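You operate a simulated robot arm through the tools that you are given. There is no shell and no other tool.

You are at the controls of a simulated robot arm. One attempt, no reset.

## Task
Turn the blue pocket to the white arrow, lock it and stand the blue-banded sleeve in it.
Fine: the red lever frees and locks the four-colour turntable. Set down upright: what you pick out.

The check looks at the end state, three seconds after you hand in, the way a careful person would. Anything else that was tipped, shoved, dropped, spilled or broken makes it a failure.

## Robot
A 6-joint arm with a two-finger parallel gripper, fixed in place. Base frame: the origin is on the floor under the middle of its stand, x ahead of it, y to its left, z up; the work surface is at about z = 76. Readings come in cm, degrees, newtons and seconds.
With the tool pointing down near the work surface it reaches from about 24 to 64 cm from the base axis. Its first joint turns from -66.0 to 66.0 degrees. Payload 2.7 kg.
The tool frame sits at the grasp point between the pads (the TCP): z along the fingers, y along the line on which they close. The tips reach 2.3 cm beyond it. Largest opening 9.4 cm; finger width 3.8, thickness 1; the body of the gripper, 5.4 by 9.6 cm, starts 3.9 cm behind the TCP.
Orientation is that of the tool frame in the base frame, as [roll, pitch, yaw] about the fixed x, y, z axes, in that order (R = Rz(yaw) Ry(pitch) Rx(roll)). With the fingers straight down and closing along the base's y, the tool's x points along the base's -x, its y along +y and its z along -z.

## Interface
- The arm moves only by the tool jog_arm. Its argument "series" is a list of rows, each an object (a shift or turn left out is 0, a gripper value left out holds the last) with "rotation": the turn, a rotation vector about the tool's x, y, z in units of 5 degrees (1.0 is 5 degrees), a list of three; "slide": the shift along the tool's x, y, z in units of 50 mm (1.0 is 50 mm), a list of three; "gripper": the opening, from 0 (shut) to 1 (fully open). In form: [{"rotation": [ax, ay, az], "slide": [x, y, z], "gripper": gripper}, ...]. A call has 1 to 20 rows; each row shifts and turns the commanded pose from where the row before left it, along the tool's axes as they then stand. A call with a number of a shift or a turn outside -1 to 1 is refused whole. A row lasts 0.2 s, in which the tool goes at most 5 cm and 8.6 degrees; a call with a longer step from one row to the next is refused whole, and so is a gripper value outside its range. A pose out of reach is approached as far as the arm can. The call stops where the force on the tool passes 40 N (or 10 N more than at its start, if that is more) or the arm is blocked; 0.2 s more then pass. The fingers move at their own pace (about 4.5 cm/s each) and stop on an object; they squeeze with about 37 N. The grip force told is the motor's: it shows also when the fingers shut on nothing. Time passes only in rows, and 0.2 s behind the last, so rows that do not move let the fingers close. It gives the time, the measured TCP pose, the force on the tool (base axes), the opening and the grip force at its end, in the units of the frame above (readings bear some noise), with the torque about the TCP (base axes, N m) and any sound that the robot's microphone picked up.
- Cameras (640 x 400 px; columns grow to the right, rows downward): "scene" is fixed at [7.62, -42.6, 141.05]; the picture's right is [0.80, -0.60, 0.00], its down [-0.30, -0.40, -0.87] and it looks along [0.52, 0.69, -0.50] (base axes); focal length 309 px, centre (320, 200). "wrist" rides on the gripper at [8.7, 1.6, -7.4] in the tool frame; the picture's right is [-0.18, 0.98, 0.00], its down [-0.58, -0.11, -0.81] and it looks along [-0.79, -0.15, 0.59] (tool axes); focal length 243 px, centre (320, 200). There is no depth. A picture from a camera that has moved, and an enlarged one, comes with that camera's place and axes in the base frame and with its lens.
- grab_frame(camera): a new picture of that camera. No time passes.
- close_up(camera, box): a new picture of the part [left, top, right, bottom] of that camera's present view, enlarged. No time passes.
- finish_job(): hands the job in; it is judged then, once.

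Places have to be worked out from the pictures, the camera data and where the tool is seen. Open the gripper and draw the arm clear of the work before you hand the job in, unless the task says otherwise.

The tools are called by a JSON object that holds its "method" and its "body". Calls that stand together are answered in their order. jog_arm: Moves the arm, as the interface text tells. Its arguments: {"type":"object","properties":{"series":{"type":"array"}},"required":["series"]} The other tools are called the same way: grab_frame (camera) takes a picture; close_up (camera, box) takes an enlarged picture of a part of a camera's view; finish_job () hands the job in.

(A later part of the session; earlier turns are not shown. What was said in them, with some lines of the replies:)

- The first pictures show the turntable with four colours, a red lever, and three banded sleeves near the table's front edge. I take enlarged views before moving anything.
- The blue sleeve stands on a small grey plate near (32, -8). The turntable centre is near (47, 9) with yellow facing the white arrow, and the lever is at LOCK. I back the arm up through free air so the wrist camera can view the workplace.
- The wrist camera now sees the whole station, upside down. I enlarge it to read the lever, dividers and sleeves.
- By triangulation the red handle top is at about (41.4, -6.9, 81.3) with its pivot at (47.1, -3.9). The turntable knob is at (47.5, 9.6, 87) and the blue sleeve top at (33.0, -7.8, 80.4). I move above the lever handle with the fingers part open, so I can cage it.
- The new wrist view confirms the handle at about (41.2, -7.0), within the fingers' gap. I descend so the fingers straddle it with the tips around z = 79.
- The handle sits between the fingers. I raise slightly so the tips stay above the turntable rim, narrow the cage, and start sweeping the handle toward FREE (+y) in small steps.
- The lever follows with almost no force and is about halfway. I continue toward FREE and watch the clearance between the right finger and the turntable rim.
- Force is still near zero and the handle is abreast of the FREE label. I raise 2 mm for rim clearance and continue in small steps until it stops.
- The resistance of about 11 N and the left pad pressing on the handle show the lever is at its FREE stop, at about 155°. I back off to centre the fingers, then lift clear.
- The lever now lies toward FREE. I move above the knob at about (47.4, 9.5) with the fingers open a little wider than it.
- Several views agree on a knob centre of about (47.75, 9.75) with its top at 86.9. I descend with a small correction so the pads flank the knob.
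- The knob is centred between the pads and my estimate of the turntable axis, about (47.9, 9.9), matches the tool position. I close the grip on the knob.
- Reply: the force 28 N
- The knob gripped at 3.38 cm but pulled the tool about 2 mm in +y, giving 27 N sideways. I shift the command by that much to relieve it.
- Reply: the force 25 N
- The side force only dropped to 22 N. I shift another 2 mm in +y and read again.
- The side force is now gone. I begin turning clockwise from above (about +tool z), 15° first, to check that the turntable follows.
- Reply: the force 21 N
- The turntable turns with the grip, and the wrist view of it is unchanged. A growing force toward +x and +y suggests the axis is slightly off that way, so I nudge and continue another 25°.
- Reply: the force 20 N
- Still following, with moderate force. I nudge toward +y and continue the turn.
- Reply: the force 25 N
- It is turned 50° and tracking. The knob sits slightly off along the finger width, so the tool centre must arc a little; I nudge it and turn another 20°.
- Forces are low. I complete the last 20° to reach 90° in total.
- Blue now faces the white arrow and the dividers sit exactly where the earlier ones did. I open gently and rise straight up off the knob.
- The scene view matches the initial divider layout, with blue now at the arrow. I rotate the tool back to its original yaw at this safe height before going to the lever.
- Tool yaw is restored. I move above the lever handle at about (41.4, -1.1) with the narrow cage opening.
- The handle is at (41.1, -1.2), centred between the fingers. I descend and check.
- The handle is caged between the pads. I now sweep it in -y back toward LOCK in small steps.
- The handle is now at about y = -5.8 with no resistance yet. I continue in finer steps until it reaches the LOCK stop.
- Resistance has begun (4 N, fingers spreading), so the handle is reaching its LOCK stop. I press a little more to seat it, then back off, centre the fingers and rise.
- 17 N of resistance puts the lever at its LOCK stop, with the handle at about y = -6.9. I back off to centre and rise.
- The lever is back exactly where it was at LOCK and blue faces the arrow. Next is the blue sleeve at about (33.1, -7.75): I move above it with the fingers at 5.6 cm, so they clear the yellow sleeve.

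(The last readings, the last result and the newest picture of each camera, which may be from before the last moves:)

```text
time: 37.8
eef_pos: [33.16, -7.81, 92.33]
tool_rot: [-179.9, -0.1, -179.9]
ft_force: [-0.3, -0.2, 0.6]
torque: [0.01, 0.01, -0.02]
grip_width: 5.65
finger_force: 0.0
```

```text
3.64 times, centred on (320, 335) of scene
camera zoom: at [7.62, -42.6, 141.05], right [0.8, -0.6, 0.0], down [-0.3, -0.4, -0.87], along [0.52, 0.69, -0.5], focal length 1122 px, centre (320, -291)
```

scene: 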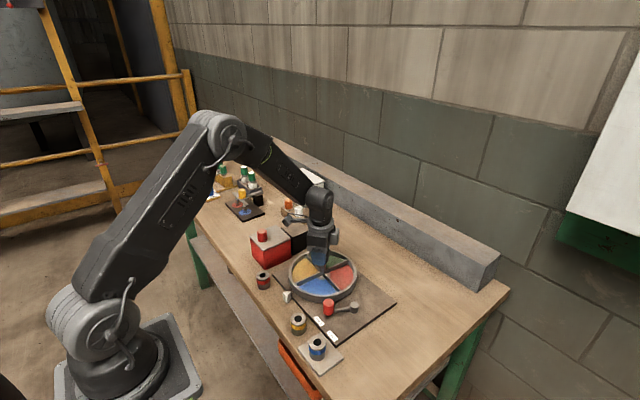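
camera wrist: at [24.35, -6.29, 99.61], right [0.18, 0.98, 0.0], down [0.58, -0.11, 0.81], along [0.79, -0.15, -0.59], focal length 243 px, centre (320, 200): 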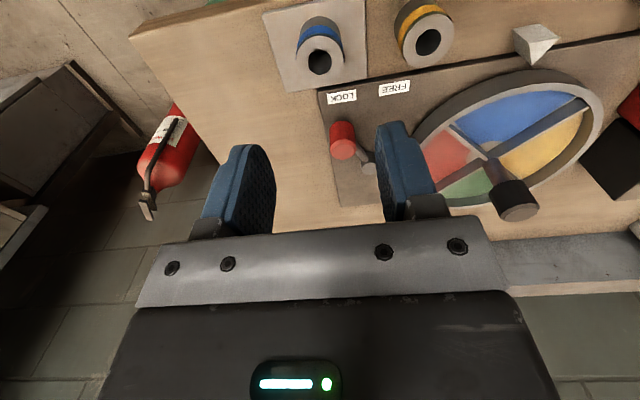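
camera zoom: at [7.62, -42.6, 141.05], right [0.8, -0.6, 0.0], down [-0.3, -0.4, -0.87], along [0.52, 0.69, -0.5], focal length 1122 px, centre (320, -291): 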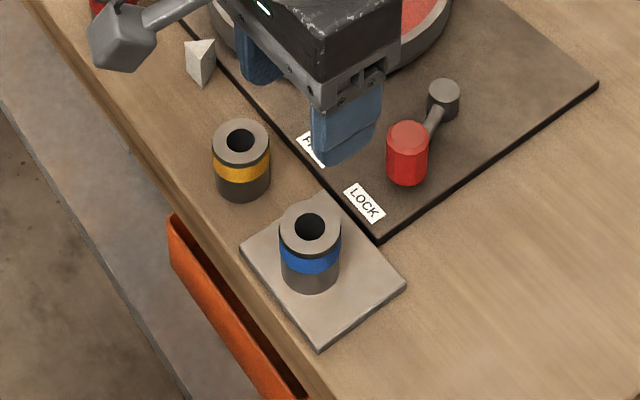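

The sleeve top is at about (32.9, -7.85, 80.3), nearly under the tool. I shift 2 mm, descend to just above it and look again.

{"method": "jog_arm", "body": {"series": [{"slide": [0.04, -0.01, 0.5]}, {"slide": [0, 0, 0.5]}, {"slide": [0, 0, 0.4]}, {}]}}

{"method": "grab_frame", "body": {"camera": "wrist"}}

{"method": "close_up", "body": {"camera": "scene", "box": [260, 280, 380, 390]}}

```text
time: 38.8
eef_pos: [32.9, -7.63, 85.35]
tool_rot: [179.9, 0.0, -180.0]
ft_force: [0.1, -0.1, -0.2]
torque: [0.01, -0.03, 0.01]
grip_width: 5.63
finger_force: 0.0
```

```text
taken
camera wrist: at [24.15, -6.21, 92.75], right [0.18, 0.98, 0.0], down [0.58, -0.11, 0.81], along [0.79, -0.15, -0.59], focal length 243 px, centre (320, 200)
```

wrist: 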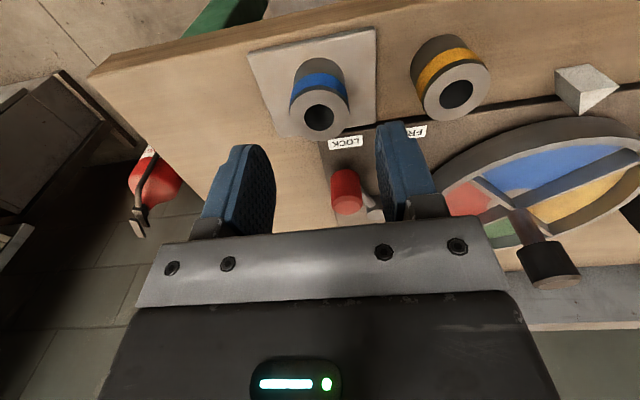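

```text
3.64 times, centred on (320, 335) of scene
camera zoom: at [7.62, -42.6, 141.05], right [0.8, -0.6, 0.0], down [-0.3, -0.4, -0.87], along [0.52, 0.69, -0.5], focal length 1122 px, centre (320, -291)
```

zoom: 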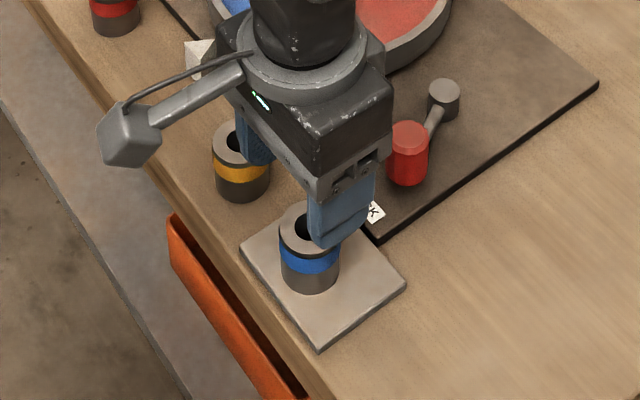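

The sleeve top falls exactly on the tool axis in the wrist view. I descend to z of about 80.5 so the pads cover its upper 2 cm, then check before closing.

{"method": "jog_arm", "body": {"series": [{"slide": [0, 0, 0.3]}, {"slide": [0, 0, 0.3]}, {"slide": [0, 0, 0.2]}, {"slide": [0, 0, 0.17]}, {}]}}

{"method": "grab_frame", "body": {"camera": "wrist"}}

{"method": "close_up", "body": {"camera": "scene", "box": [260, 280, 380, 390]}}

```text
time: 40.0
eef_pos: [32.86, -7.73, 80.49]
tool_rot: [179.9, 0.0, -179.9]
ft_force: [0.7, -0.5, -0.9]
torque: [-0.04, 0.0, -0.02]
grip_width: 5.67
finger_force: 0.1
```

```text
taken
camera wrist: at [24.13, -6.18, 87.83], right [0.18, 0.98, 0.0], down [0.58, -0.11, 0.81], along [0.79, -0.15, -0.59], focal length 243 px, centre (320, 200)
```

wrist: 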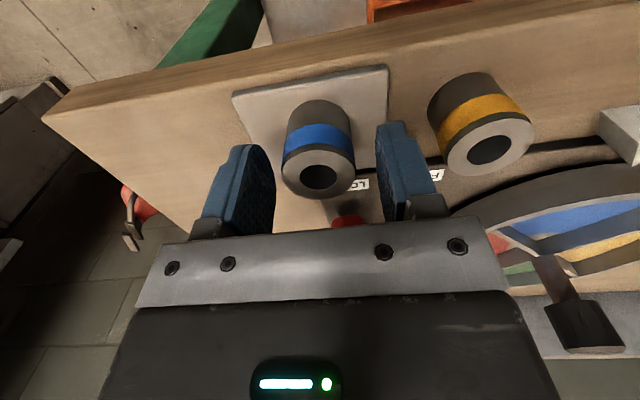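

```text
3.64 times, centred on (320, 335) of scene
camera zoom: at [7.62, -42.6, 141.05], right [0.8, -0.6, 0.0], down [-0.3, -0.4, -0.87], along [0.52, 0.69, -0.5], focal length 1122 px, centre (320, -291)
```

zoom: 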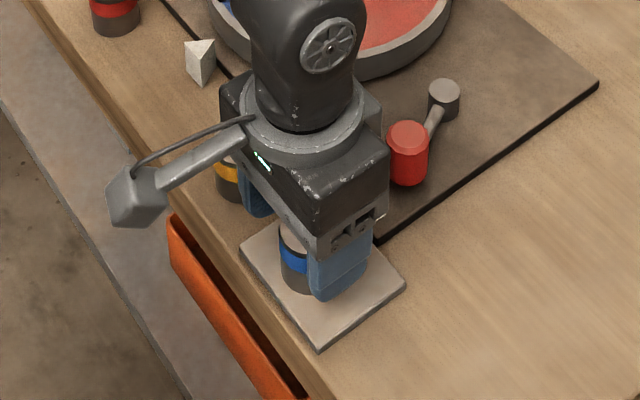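

The pads flank the sleeve evenly and clear the yellow one. I close on it.

{"method": "jog_arm", "body": {"series": [{"gripper": 0.0}, {}, {}, {}]}}

{"method": "grab_frame", "body": {"camera": "wrist"}}

```text
time: 41.0
eef_pos: [32.88, -7.71, 80.58]
tool_rot: [179.9, 0.1, -179.9]
ft_force: [-0.2, -1.5, 0.7]
torque: [-0.06, -0.01, -0.02]
grip_width: 3.87
finger_force: 37.1
```

```text
taken
camera wrist: at [24.13, -6.18, 87.85], right [0.18, 0.98, 0.0], down [0.58, -0.11, 0.81], along [0.79, -0.15, -0.59], focal length 243 px, centre (320, 200)
```

wrist: 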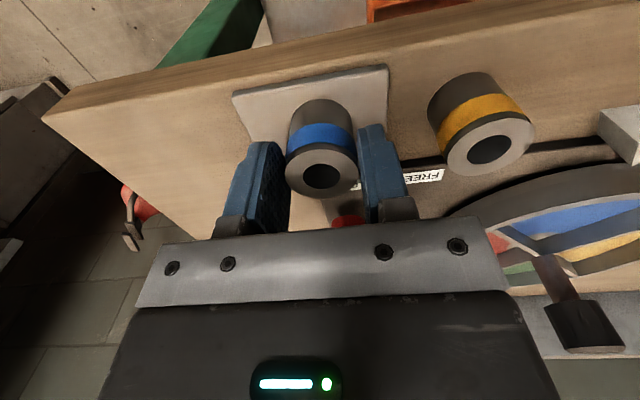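

The grip holds at 3.87 cm with 37 N. I lift slowly a few centimetres and check that only the sleeve comes up.

{"method": "jog_arm", "body": {"series": [{"slide": [0, 0, -0.1]}, {"slide": [0, 0, -0.2]}, {"slide": [0, 0, -0.4]}, {"slide": [0, 0, -0.4]}, {}]}}

{"method": "grab_frame", "body": {"camera": "wrist"}}

{"method": "close_up", "body": {"camera": "scene", "box": [260, 280, 380, 390]}}

```text
time: 42.2
eef_pos: [32.96, -7.74, 85.92]
tool_rot: [180.0, 0.0, -179.9]
ft_force: [-0.1, -0.6, -1.6]
torque: [0.02, -0.01, 0.02]
grip_width: 3.86
finger_force: 36.8
```

```text
taken
camera wrist: at [24.19, -6.15, 93.35], right [0.18, 0.98, 0.0], down [0.58, -0.11, 0.81], along [0.79, -0.15, -0.59], focal length 243 px, centre (320, 200)
```

wrist: 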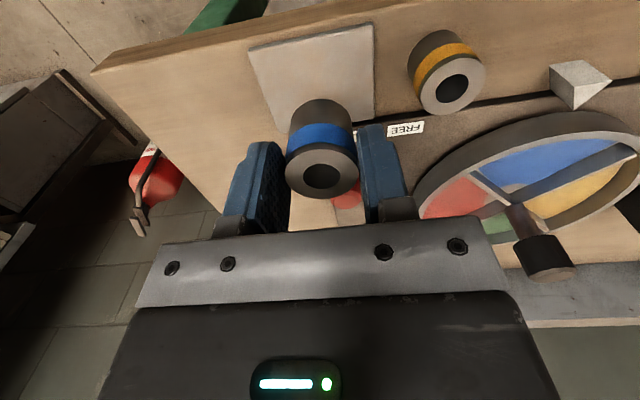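

```text
3.64 times, centred on (320, 335) of scene
camera zoom: at [7.62, -42.6, 141.05], right [0.8, -0.6, 0.0], down [-0.3, -0.4, -0.87], along [0.52, 0.69, -0.5], focal length 1122 px, centre (320, -291)
```

zoom: 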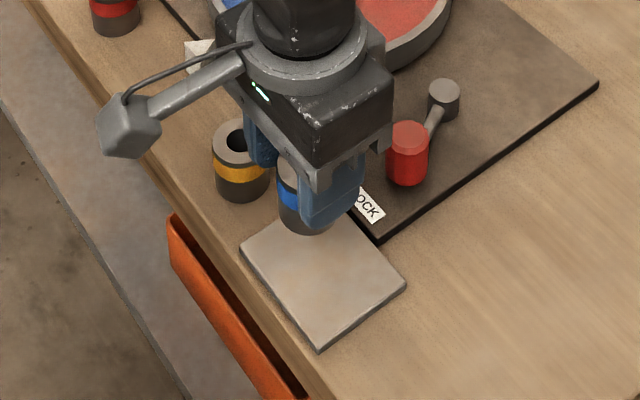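

Only the sleeve came up and the plate stayed put. I raise to z of about 92 and carry it over to the blue pocket, aiming at about (42.7, 10.07), between the knob and the rim.

{"method": "jog_arm", "body": {"series": [{"slide": [0, 0, -0.6]}, {"slide": [0, 0, -0.6]}, {"slide": [-0.325, 0.594, 0]}, {"slide": [-0.325, 0.594, 0]}, {"slide": [-0.325, 0.594, 0]}, {"slide": [-0.325, 0.594, 0]}, {"slide": [-0.325, 0.594, 0]}, {"slide": [-0.325, 0.594, 0]}, {}]}}

{"method": "grab_frame", "body": {"camera": "wrist"}}

{"method": "close_up", "body": {"camera": "scene", "box": [230, 200, 390, 330]}}

```text
time: 44.2
eef_pos: [42.68, 10.03, 91.99]
tool_rot: [179.9, 0.1, -179.9]
ft_force: [-0.2, -0.4, -2.5]
torque: [-0.03, -0.05, 0.04]
grip_width: 3.89
finger_force: 37.2
```

```text
taken
camera wrist: at [33.85, 11.55, 99.3], right [0.18, 0.98, 0.0], down [0.58, -0.11, 0.81], along [0.79, -0.15, -0.59], focal length 243 px, centre (320, 200)
```

wrist: 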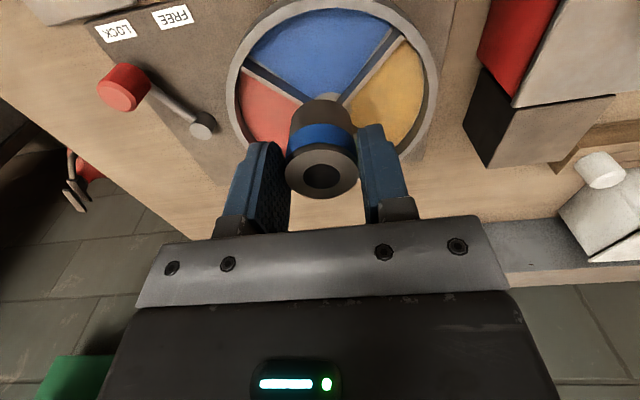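

```text
3.08 times, centred on (310, 265) of scene
camera zoom: at [7.62, -42.6, 141.05], right [0.8, -0.6, 0.0], down [-0.3, -0.4, -0.87], along [0.52, 0.69, -0.5], focal length 950 px, centre (351, 0)
```

zoom: 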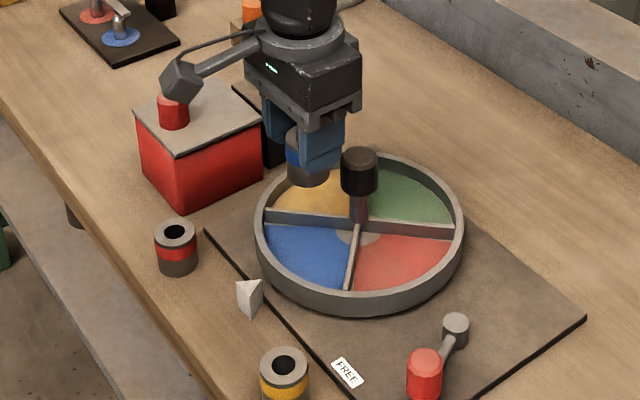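

The tool axis projects to the middle of the blue pocket and the sleeve hangs centred and upright. I descend to just above rim height and check again.

{"method": "jog_arm", "body": {"series": [{"slide": [0, 0, 0.5]}, {"slide": [0, 0, 0.5]}, {"slide": [0, 0, 0.4]}, {"slide": [0, 0, 0.2]}, {}]}}

{"method": "grab_frame", "body": {"camera": "wrist"}}

{"method": "close_up", "body": {"camera": "scene", "box": [260, 220, 360, 320]}}

```text
time: 45.4
eef_pos: [42.65, 10.06, 84.09]
tool_rot: [179.8, 0.0, -179.9]
ft_force: [0.8, -0.6, -1.3]
torque: [-0.03, -0.02, -0.01]
grip_width: 3.88
finger_force: 37.0
```

```text
taken
camera wrist: at [33.92, 11.61, 91.41], right [0.18, 0.98, 0.0], down [0.58, -0.11, 0.81], along [0.79, -0.15, -0.59], focal length 243 px, centre (320, 200)
```

wrist: 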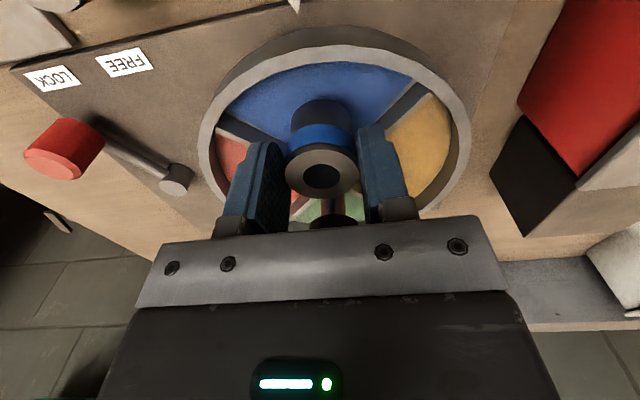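

```text
4.00 times, centred on (310, 270) of scene
camera zoom: at [7.62, -42.6, 141.05], right [0.8, -0.6, 0.0], down [-0.3, -0.4, -0.87], along [0.52, 0.69, -0.5], focal length 1234 px, centre (360, -80)
```

zoom: 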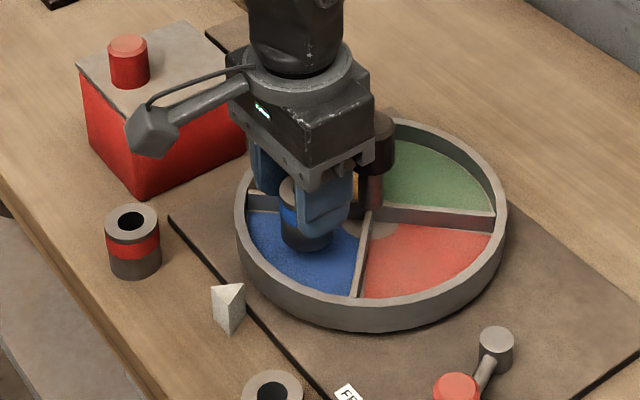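

The sleeve is just above the pocket, clear of rim, dividers and knob. I lower in millimetre-scale steps, watching the vertical force.

{"method": "jog_arm", "body": {"series": [{"slide": [0, 0, 0.08]}, {"slide": [0, 0, 0.08]}, {"slide": [0, 0, 0.06]}, {"slide": [0, 0, 0.04]}, {}]}}

{"method": "close_up", "body": {"camera": "scene", "box": [260, 220, 360, 320]}}

```text
time: 46.6
eef_pos: [42.62, 10.22, 82.75]
tool_rot: [179.9, 0.0, -179.9]
ft_force: [-0.6, -0.8, -1.0]
torque: [0.02, -0.02, -0.02]
grip_width: 3.89
finger_force: 37.2
```

```text
4.00 times, centred on (310, 270) of scene
camera zoom: at [7.62, -42.6, 141.05], right [0.8, -0.6, 0.0], down [-0.3, -0.4, -0.87], along [0.52, 0.69, -0.5], focal length 1234 px, centre (360, -80)
```

zoom: 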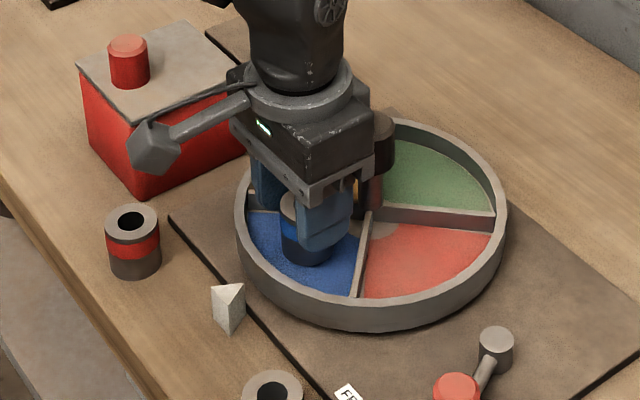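

No contact yet at z = 82.75. I continue 3 mm further down.

{"method": "jog_arm", "body": {"series": [{"slide": [0, 0, 0.03]}, {"slide": [0, 0, 0.03]}, {}]}}

```text
time: 47.4
eef_pos: [42.59, 10.2, 82.4]
tool_rot: [-180.0, 0.0, -179.9]
ft_force: [0.0, 0.0, -1.0]
torque: [-0.02, -0.01, -0.02]
grip_width: 3.87
finger_force: 37.5
```

Still free at 82.4. Another 2 to 3 mm.

{"method": "jog_arm", "body": {"series": [{"slide": [0, 0, 0.03]}, {"slide": [0, 0, 0.02]}, {}]}}

```text
time: 48.2
eef_pos: [42.68, 10.07, 82.25]
tool_rot: [180.0, 0.2, -180.0]
ft_force: [-6.8, -4.6, 26.8]
torque: [-0.41, 0.17, 0.06]
grip_width: 3.9
finger_force: 36.7
```

Contact: 27 N upward at z = 82.25. I look at whether the sleeve is seated on the pocket floor, or whether something else touches.

{"method": "close_up", "body": {"camera": "scene", "box": [270, 240, 350, 310]}}

{"method": "close_up", "body": {"camera": "wrist", "box": [180, 20, 500, 220]}}

```text
5.71 times, centred on (310, 275) of scene
camera zoom: at [7.56, -42.62, 141.05], right [0.8, -0.6, 0.0], down [-0.3, -0.4, -0.87], along [0.52, 0.69, -0.5], focal length 1764 px, centre (377, -229)
```

zoom: 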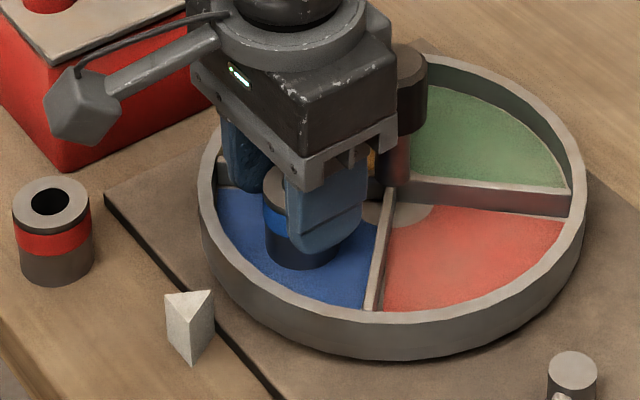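

```text
2.00 times, centred on (340, 120) of wrist
camera zoom: at [33.86, 11.6, 89.59], right [0.18, 0.98, 0.0], down [0.58, -0.11, 0.81], along [0.79, -0.15, -0.59], focal length 485 px, centre (280, 360)
```

zoom: 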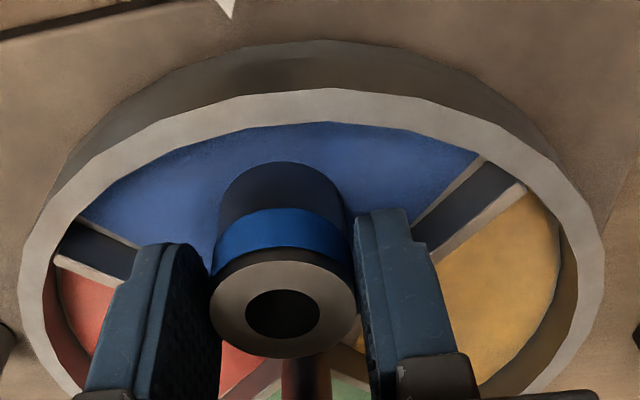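

The sleeve stands upright on the blue floor; the contact point computed from the torque lies under the sleeve, not a finger. I relax by half a millimetre, then open just a little.

{"method": "jog_arm", "body": {"series": [{"slide": [0, 0, -0.01]}, {}]}}

```text
time: 48.8
eef_pos: [42.68, 10.17, 82.23]
tool_rot: [179.9, 0.2, -179.9]
ft_force: [-1.4, -3.8, 23.0]
torque: [-0.31, -0.19, 0.0]
grip_width: 3.89
finger_force: 37.0
```

{"method": "jog_arm", "body": {"series": [{"slide": [0, 0, -0.015]}, {}]}}

```text
time: 49.4
eef_pos: [42.61, 10.02, 82.25]
tool_rot: [179.9, 0.1, -179.9]
ft_force: [1.5, -3.4, 13.5]
torque: [-0.2, -0.32, -0.03]
grip_width: 3.88
finger_force: 36.7
```

The load is down to 13 N and falling as I ease up. One more half-millimetre, then I release slowly to a slightly wider opening.

{"method": "jog_arm", "body": {"series": [{"slide": [0, 0, -0.01]}, {}, {"gripper": 0.44}, {"gripper": 0.47}, {"gripper": 0.48}, {}]}}

{"method": "close_up", "body": {"camera": "scene", "box": [270, 240, 350, 310]}}

{"method": "close_up", "body": {"camera": "wrist", "box": [180, 20, 500, 220]}}

```text
time: 50.8
eef_pos: [42.55, 10.1, 82.36]
tool_rot: [179.9, 0.0, -179.9]
ft_force: [0.4, -0.5, 0.8]
torque: [-0.02, 0.01, -0.02]
grip_width: 4.53
finger_force: 0.0
```

```text
5.71 times, centred on (310, 275) of scene
camera zoom: at [7.62, -42.6, 141.05], right [0.8, -0.6, 0.0], down [-0.3, -0.4, -0.87], along [0.52, 0.69, -0.5], focal length 1764 px, centre (377, -229)
```

zoom: 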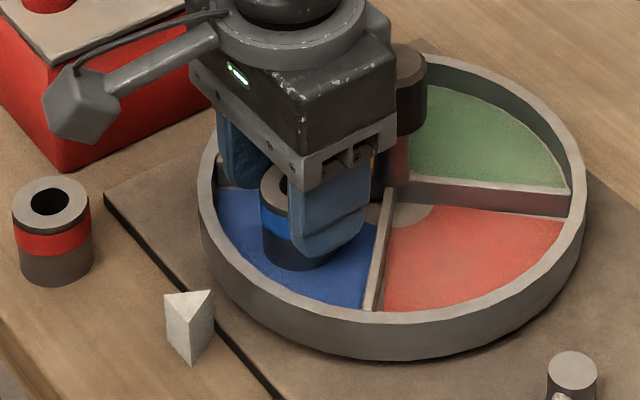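

```text
2.00 times, centred on (340, 120) of wrist
camera zoom: at [33.86, 11.63, 89.69], right [0.18, 0.98, 0.0], down [0.58, -0.11, 0.81], along [0.79, -0.15, -0.59], focal length 485 px, centre (280, 360)
```

zoom: 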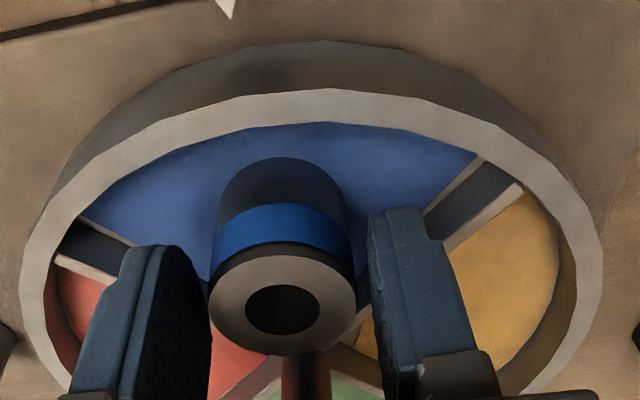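

Forces are at zero and the sleeve stands free between the pads. I rise straight up, slowly at first.

{"method": "jog_arm", "body": {"series": [{"slide": [0, 0, -0.1]}, {"slide": [0, 0, -0.15]}, {"slide": [0, 0, -0.25]}, {"slide": [0, 0, -0.4]}, {"slide": [0, 0, -0.6]}, {"slide": [0, 0, -0.8]}, {"slide": [0, 0, -0.8]}, {}]}}

{"method": "close_up", "body": {"camera": "scene", "box": [230, 220, 410, 380]}}

{"method": "grab_frame", "body": {"camera": "wrist"}}

```text
time: 52.6
eef_pos: [42.48, 10.02, 97.79]
tool_rot: [-179.9, 0.0, -179.9]
ft_force: [1.1, 0.0, 0.2]
torque: [0.01, 0.0, 0.0]
grip_width: 4.5
finger_force: 0.0
```

```text
2.50 times, centred on (320, 300) of scene
camera zoom: at [7.62, -42.6, 141.05], right [0.8, -0.6, 0.0], down [-0.3, -0.4, -0.87], along [0.52, 0.69, -0.5], focal length 772 px, centre (320, -50)
```

zoom: 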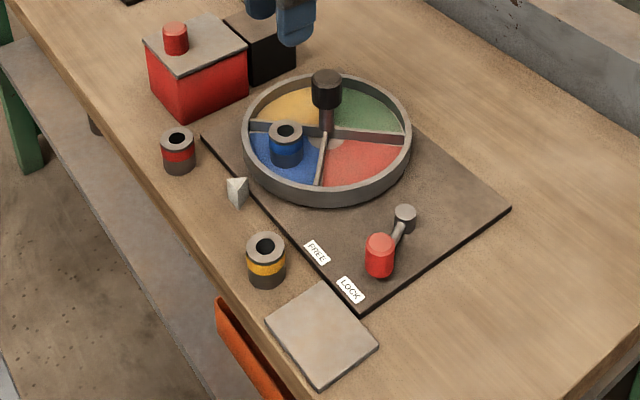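

```text
taken
camera wrist: at [33.75, 11.55, 105.16], right [0.18, 0.98, 0.0], down [0.58, -0.11, 0.81], along [0.79, -0.15, -0.59], focal length 243 px, centre (320, 200)
```

wrist: 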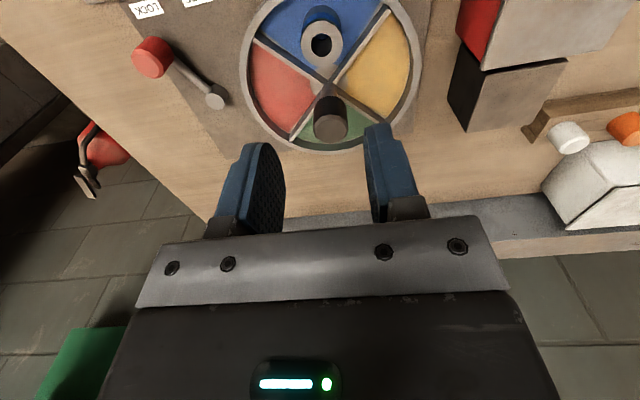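

The sleeve stands upright in the blue pocket, the lever is at LOCK, and the other parts are untouched. I open the gripper fully and draw the arm up and back, then take a last close look.

{"method": "jog_arm", "body": {"series": [{"slide": [0, 0, -0.8], "gripper": 1}, {"slide": [0, 0, -0.8]}, {"slide": [0, 0, -0.8]}, {"slide": [0, 0, -0.8]}, {"slide": [0, 0, -0.8]}, {"slide": [0.6, 0, -0.2]}, {"slide": [0.6, 0, 0]}, {"slide": [0.6, 0, 0]}, {}, {}]}}

{"method": "close_up", "body": {"camera": "scene", "box": [250, 230, 370, 330]}}

{"method": "grab_frame", "body": {"camera": "scene"}}

{"method": "grab_frame", "body": {"camera": "wrist"}}

```text
time: 54.8
eef_pos: [33.64, 10.06, 118.83]
tool_rot: [179.9, 0.0, -179.9]
ft_force: [0.4, -0.3, 0.3]
torque: [0.03, 0.02, 0.0]
grip_width: 9.39
finger_force: 0.0
```

```text
4.00 times, centred on (310, 280) of scene
camera zoom: at [7.62, -42.6, 141.05], right [0.8, -0.6, 0.0], down [-0.3, -0.4, -0.87], along [0.52, 0.69, -0.5], focal length 1234 px, centre (360, -120)
```

zoom: 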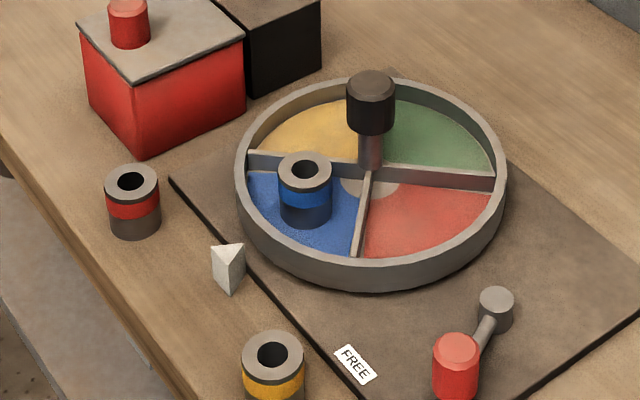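

```text
taken
```

scene: 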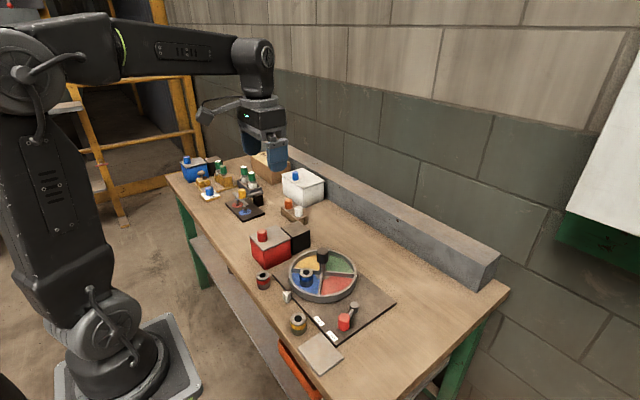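

```text
taken
camera wrist: at [24.89, 11.62, 126.19], right [0.18, 0.98, 0.0], down [0.58, -0.11, 0.81], along [0.79, -0.15, -0.59], focal length 243 px, centre (320, 200)
```

wrist: 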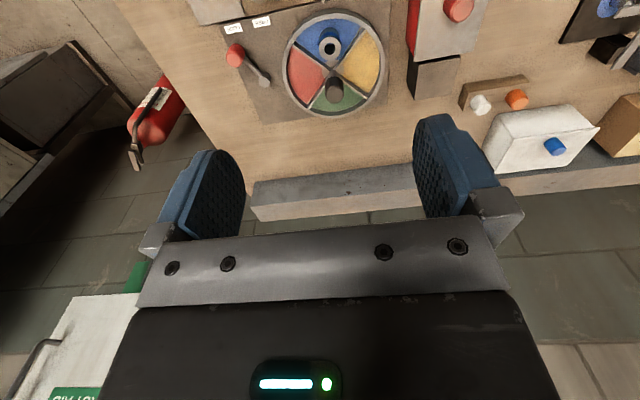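

The final pictures show the blue pocket at the white arrow, the lever at LOCK and the blue-banded sleeve upright in the pocket. Everything else is undisturbed, the gripper is open and the arm is clear, so I hand the job in.

{"method": "finish_job", "body": {}}

```text
The job is handed in.
```

The blue pocket now faces the white arrow, the red lever is back at LOCK, and the blue-banded sleeve stands upright in the blue pocket.

- **Turntable:** I freed the lever, gripped the centre knob and turned it 90° clockwise seen from above. In the pictures, the dividers lie where they did before the turn.
- **Lock:** I pushed the lever back until it met its stop, at about 17 N. It sits where it was at the start.
- **Sleeve:** I lifted it off its plate and set it down on the blue floor. It stayed upright when I let go and backed away.

In the final pictures, nothing else on the bench looks moved. I handed in with the gripper open and the arm clear of the work. The check's result did not come back to me.
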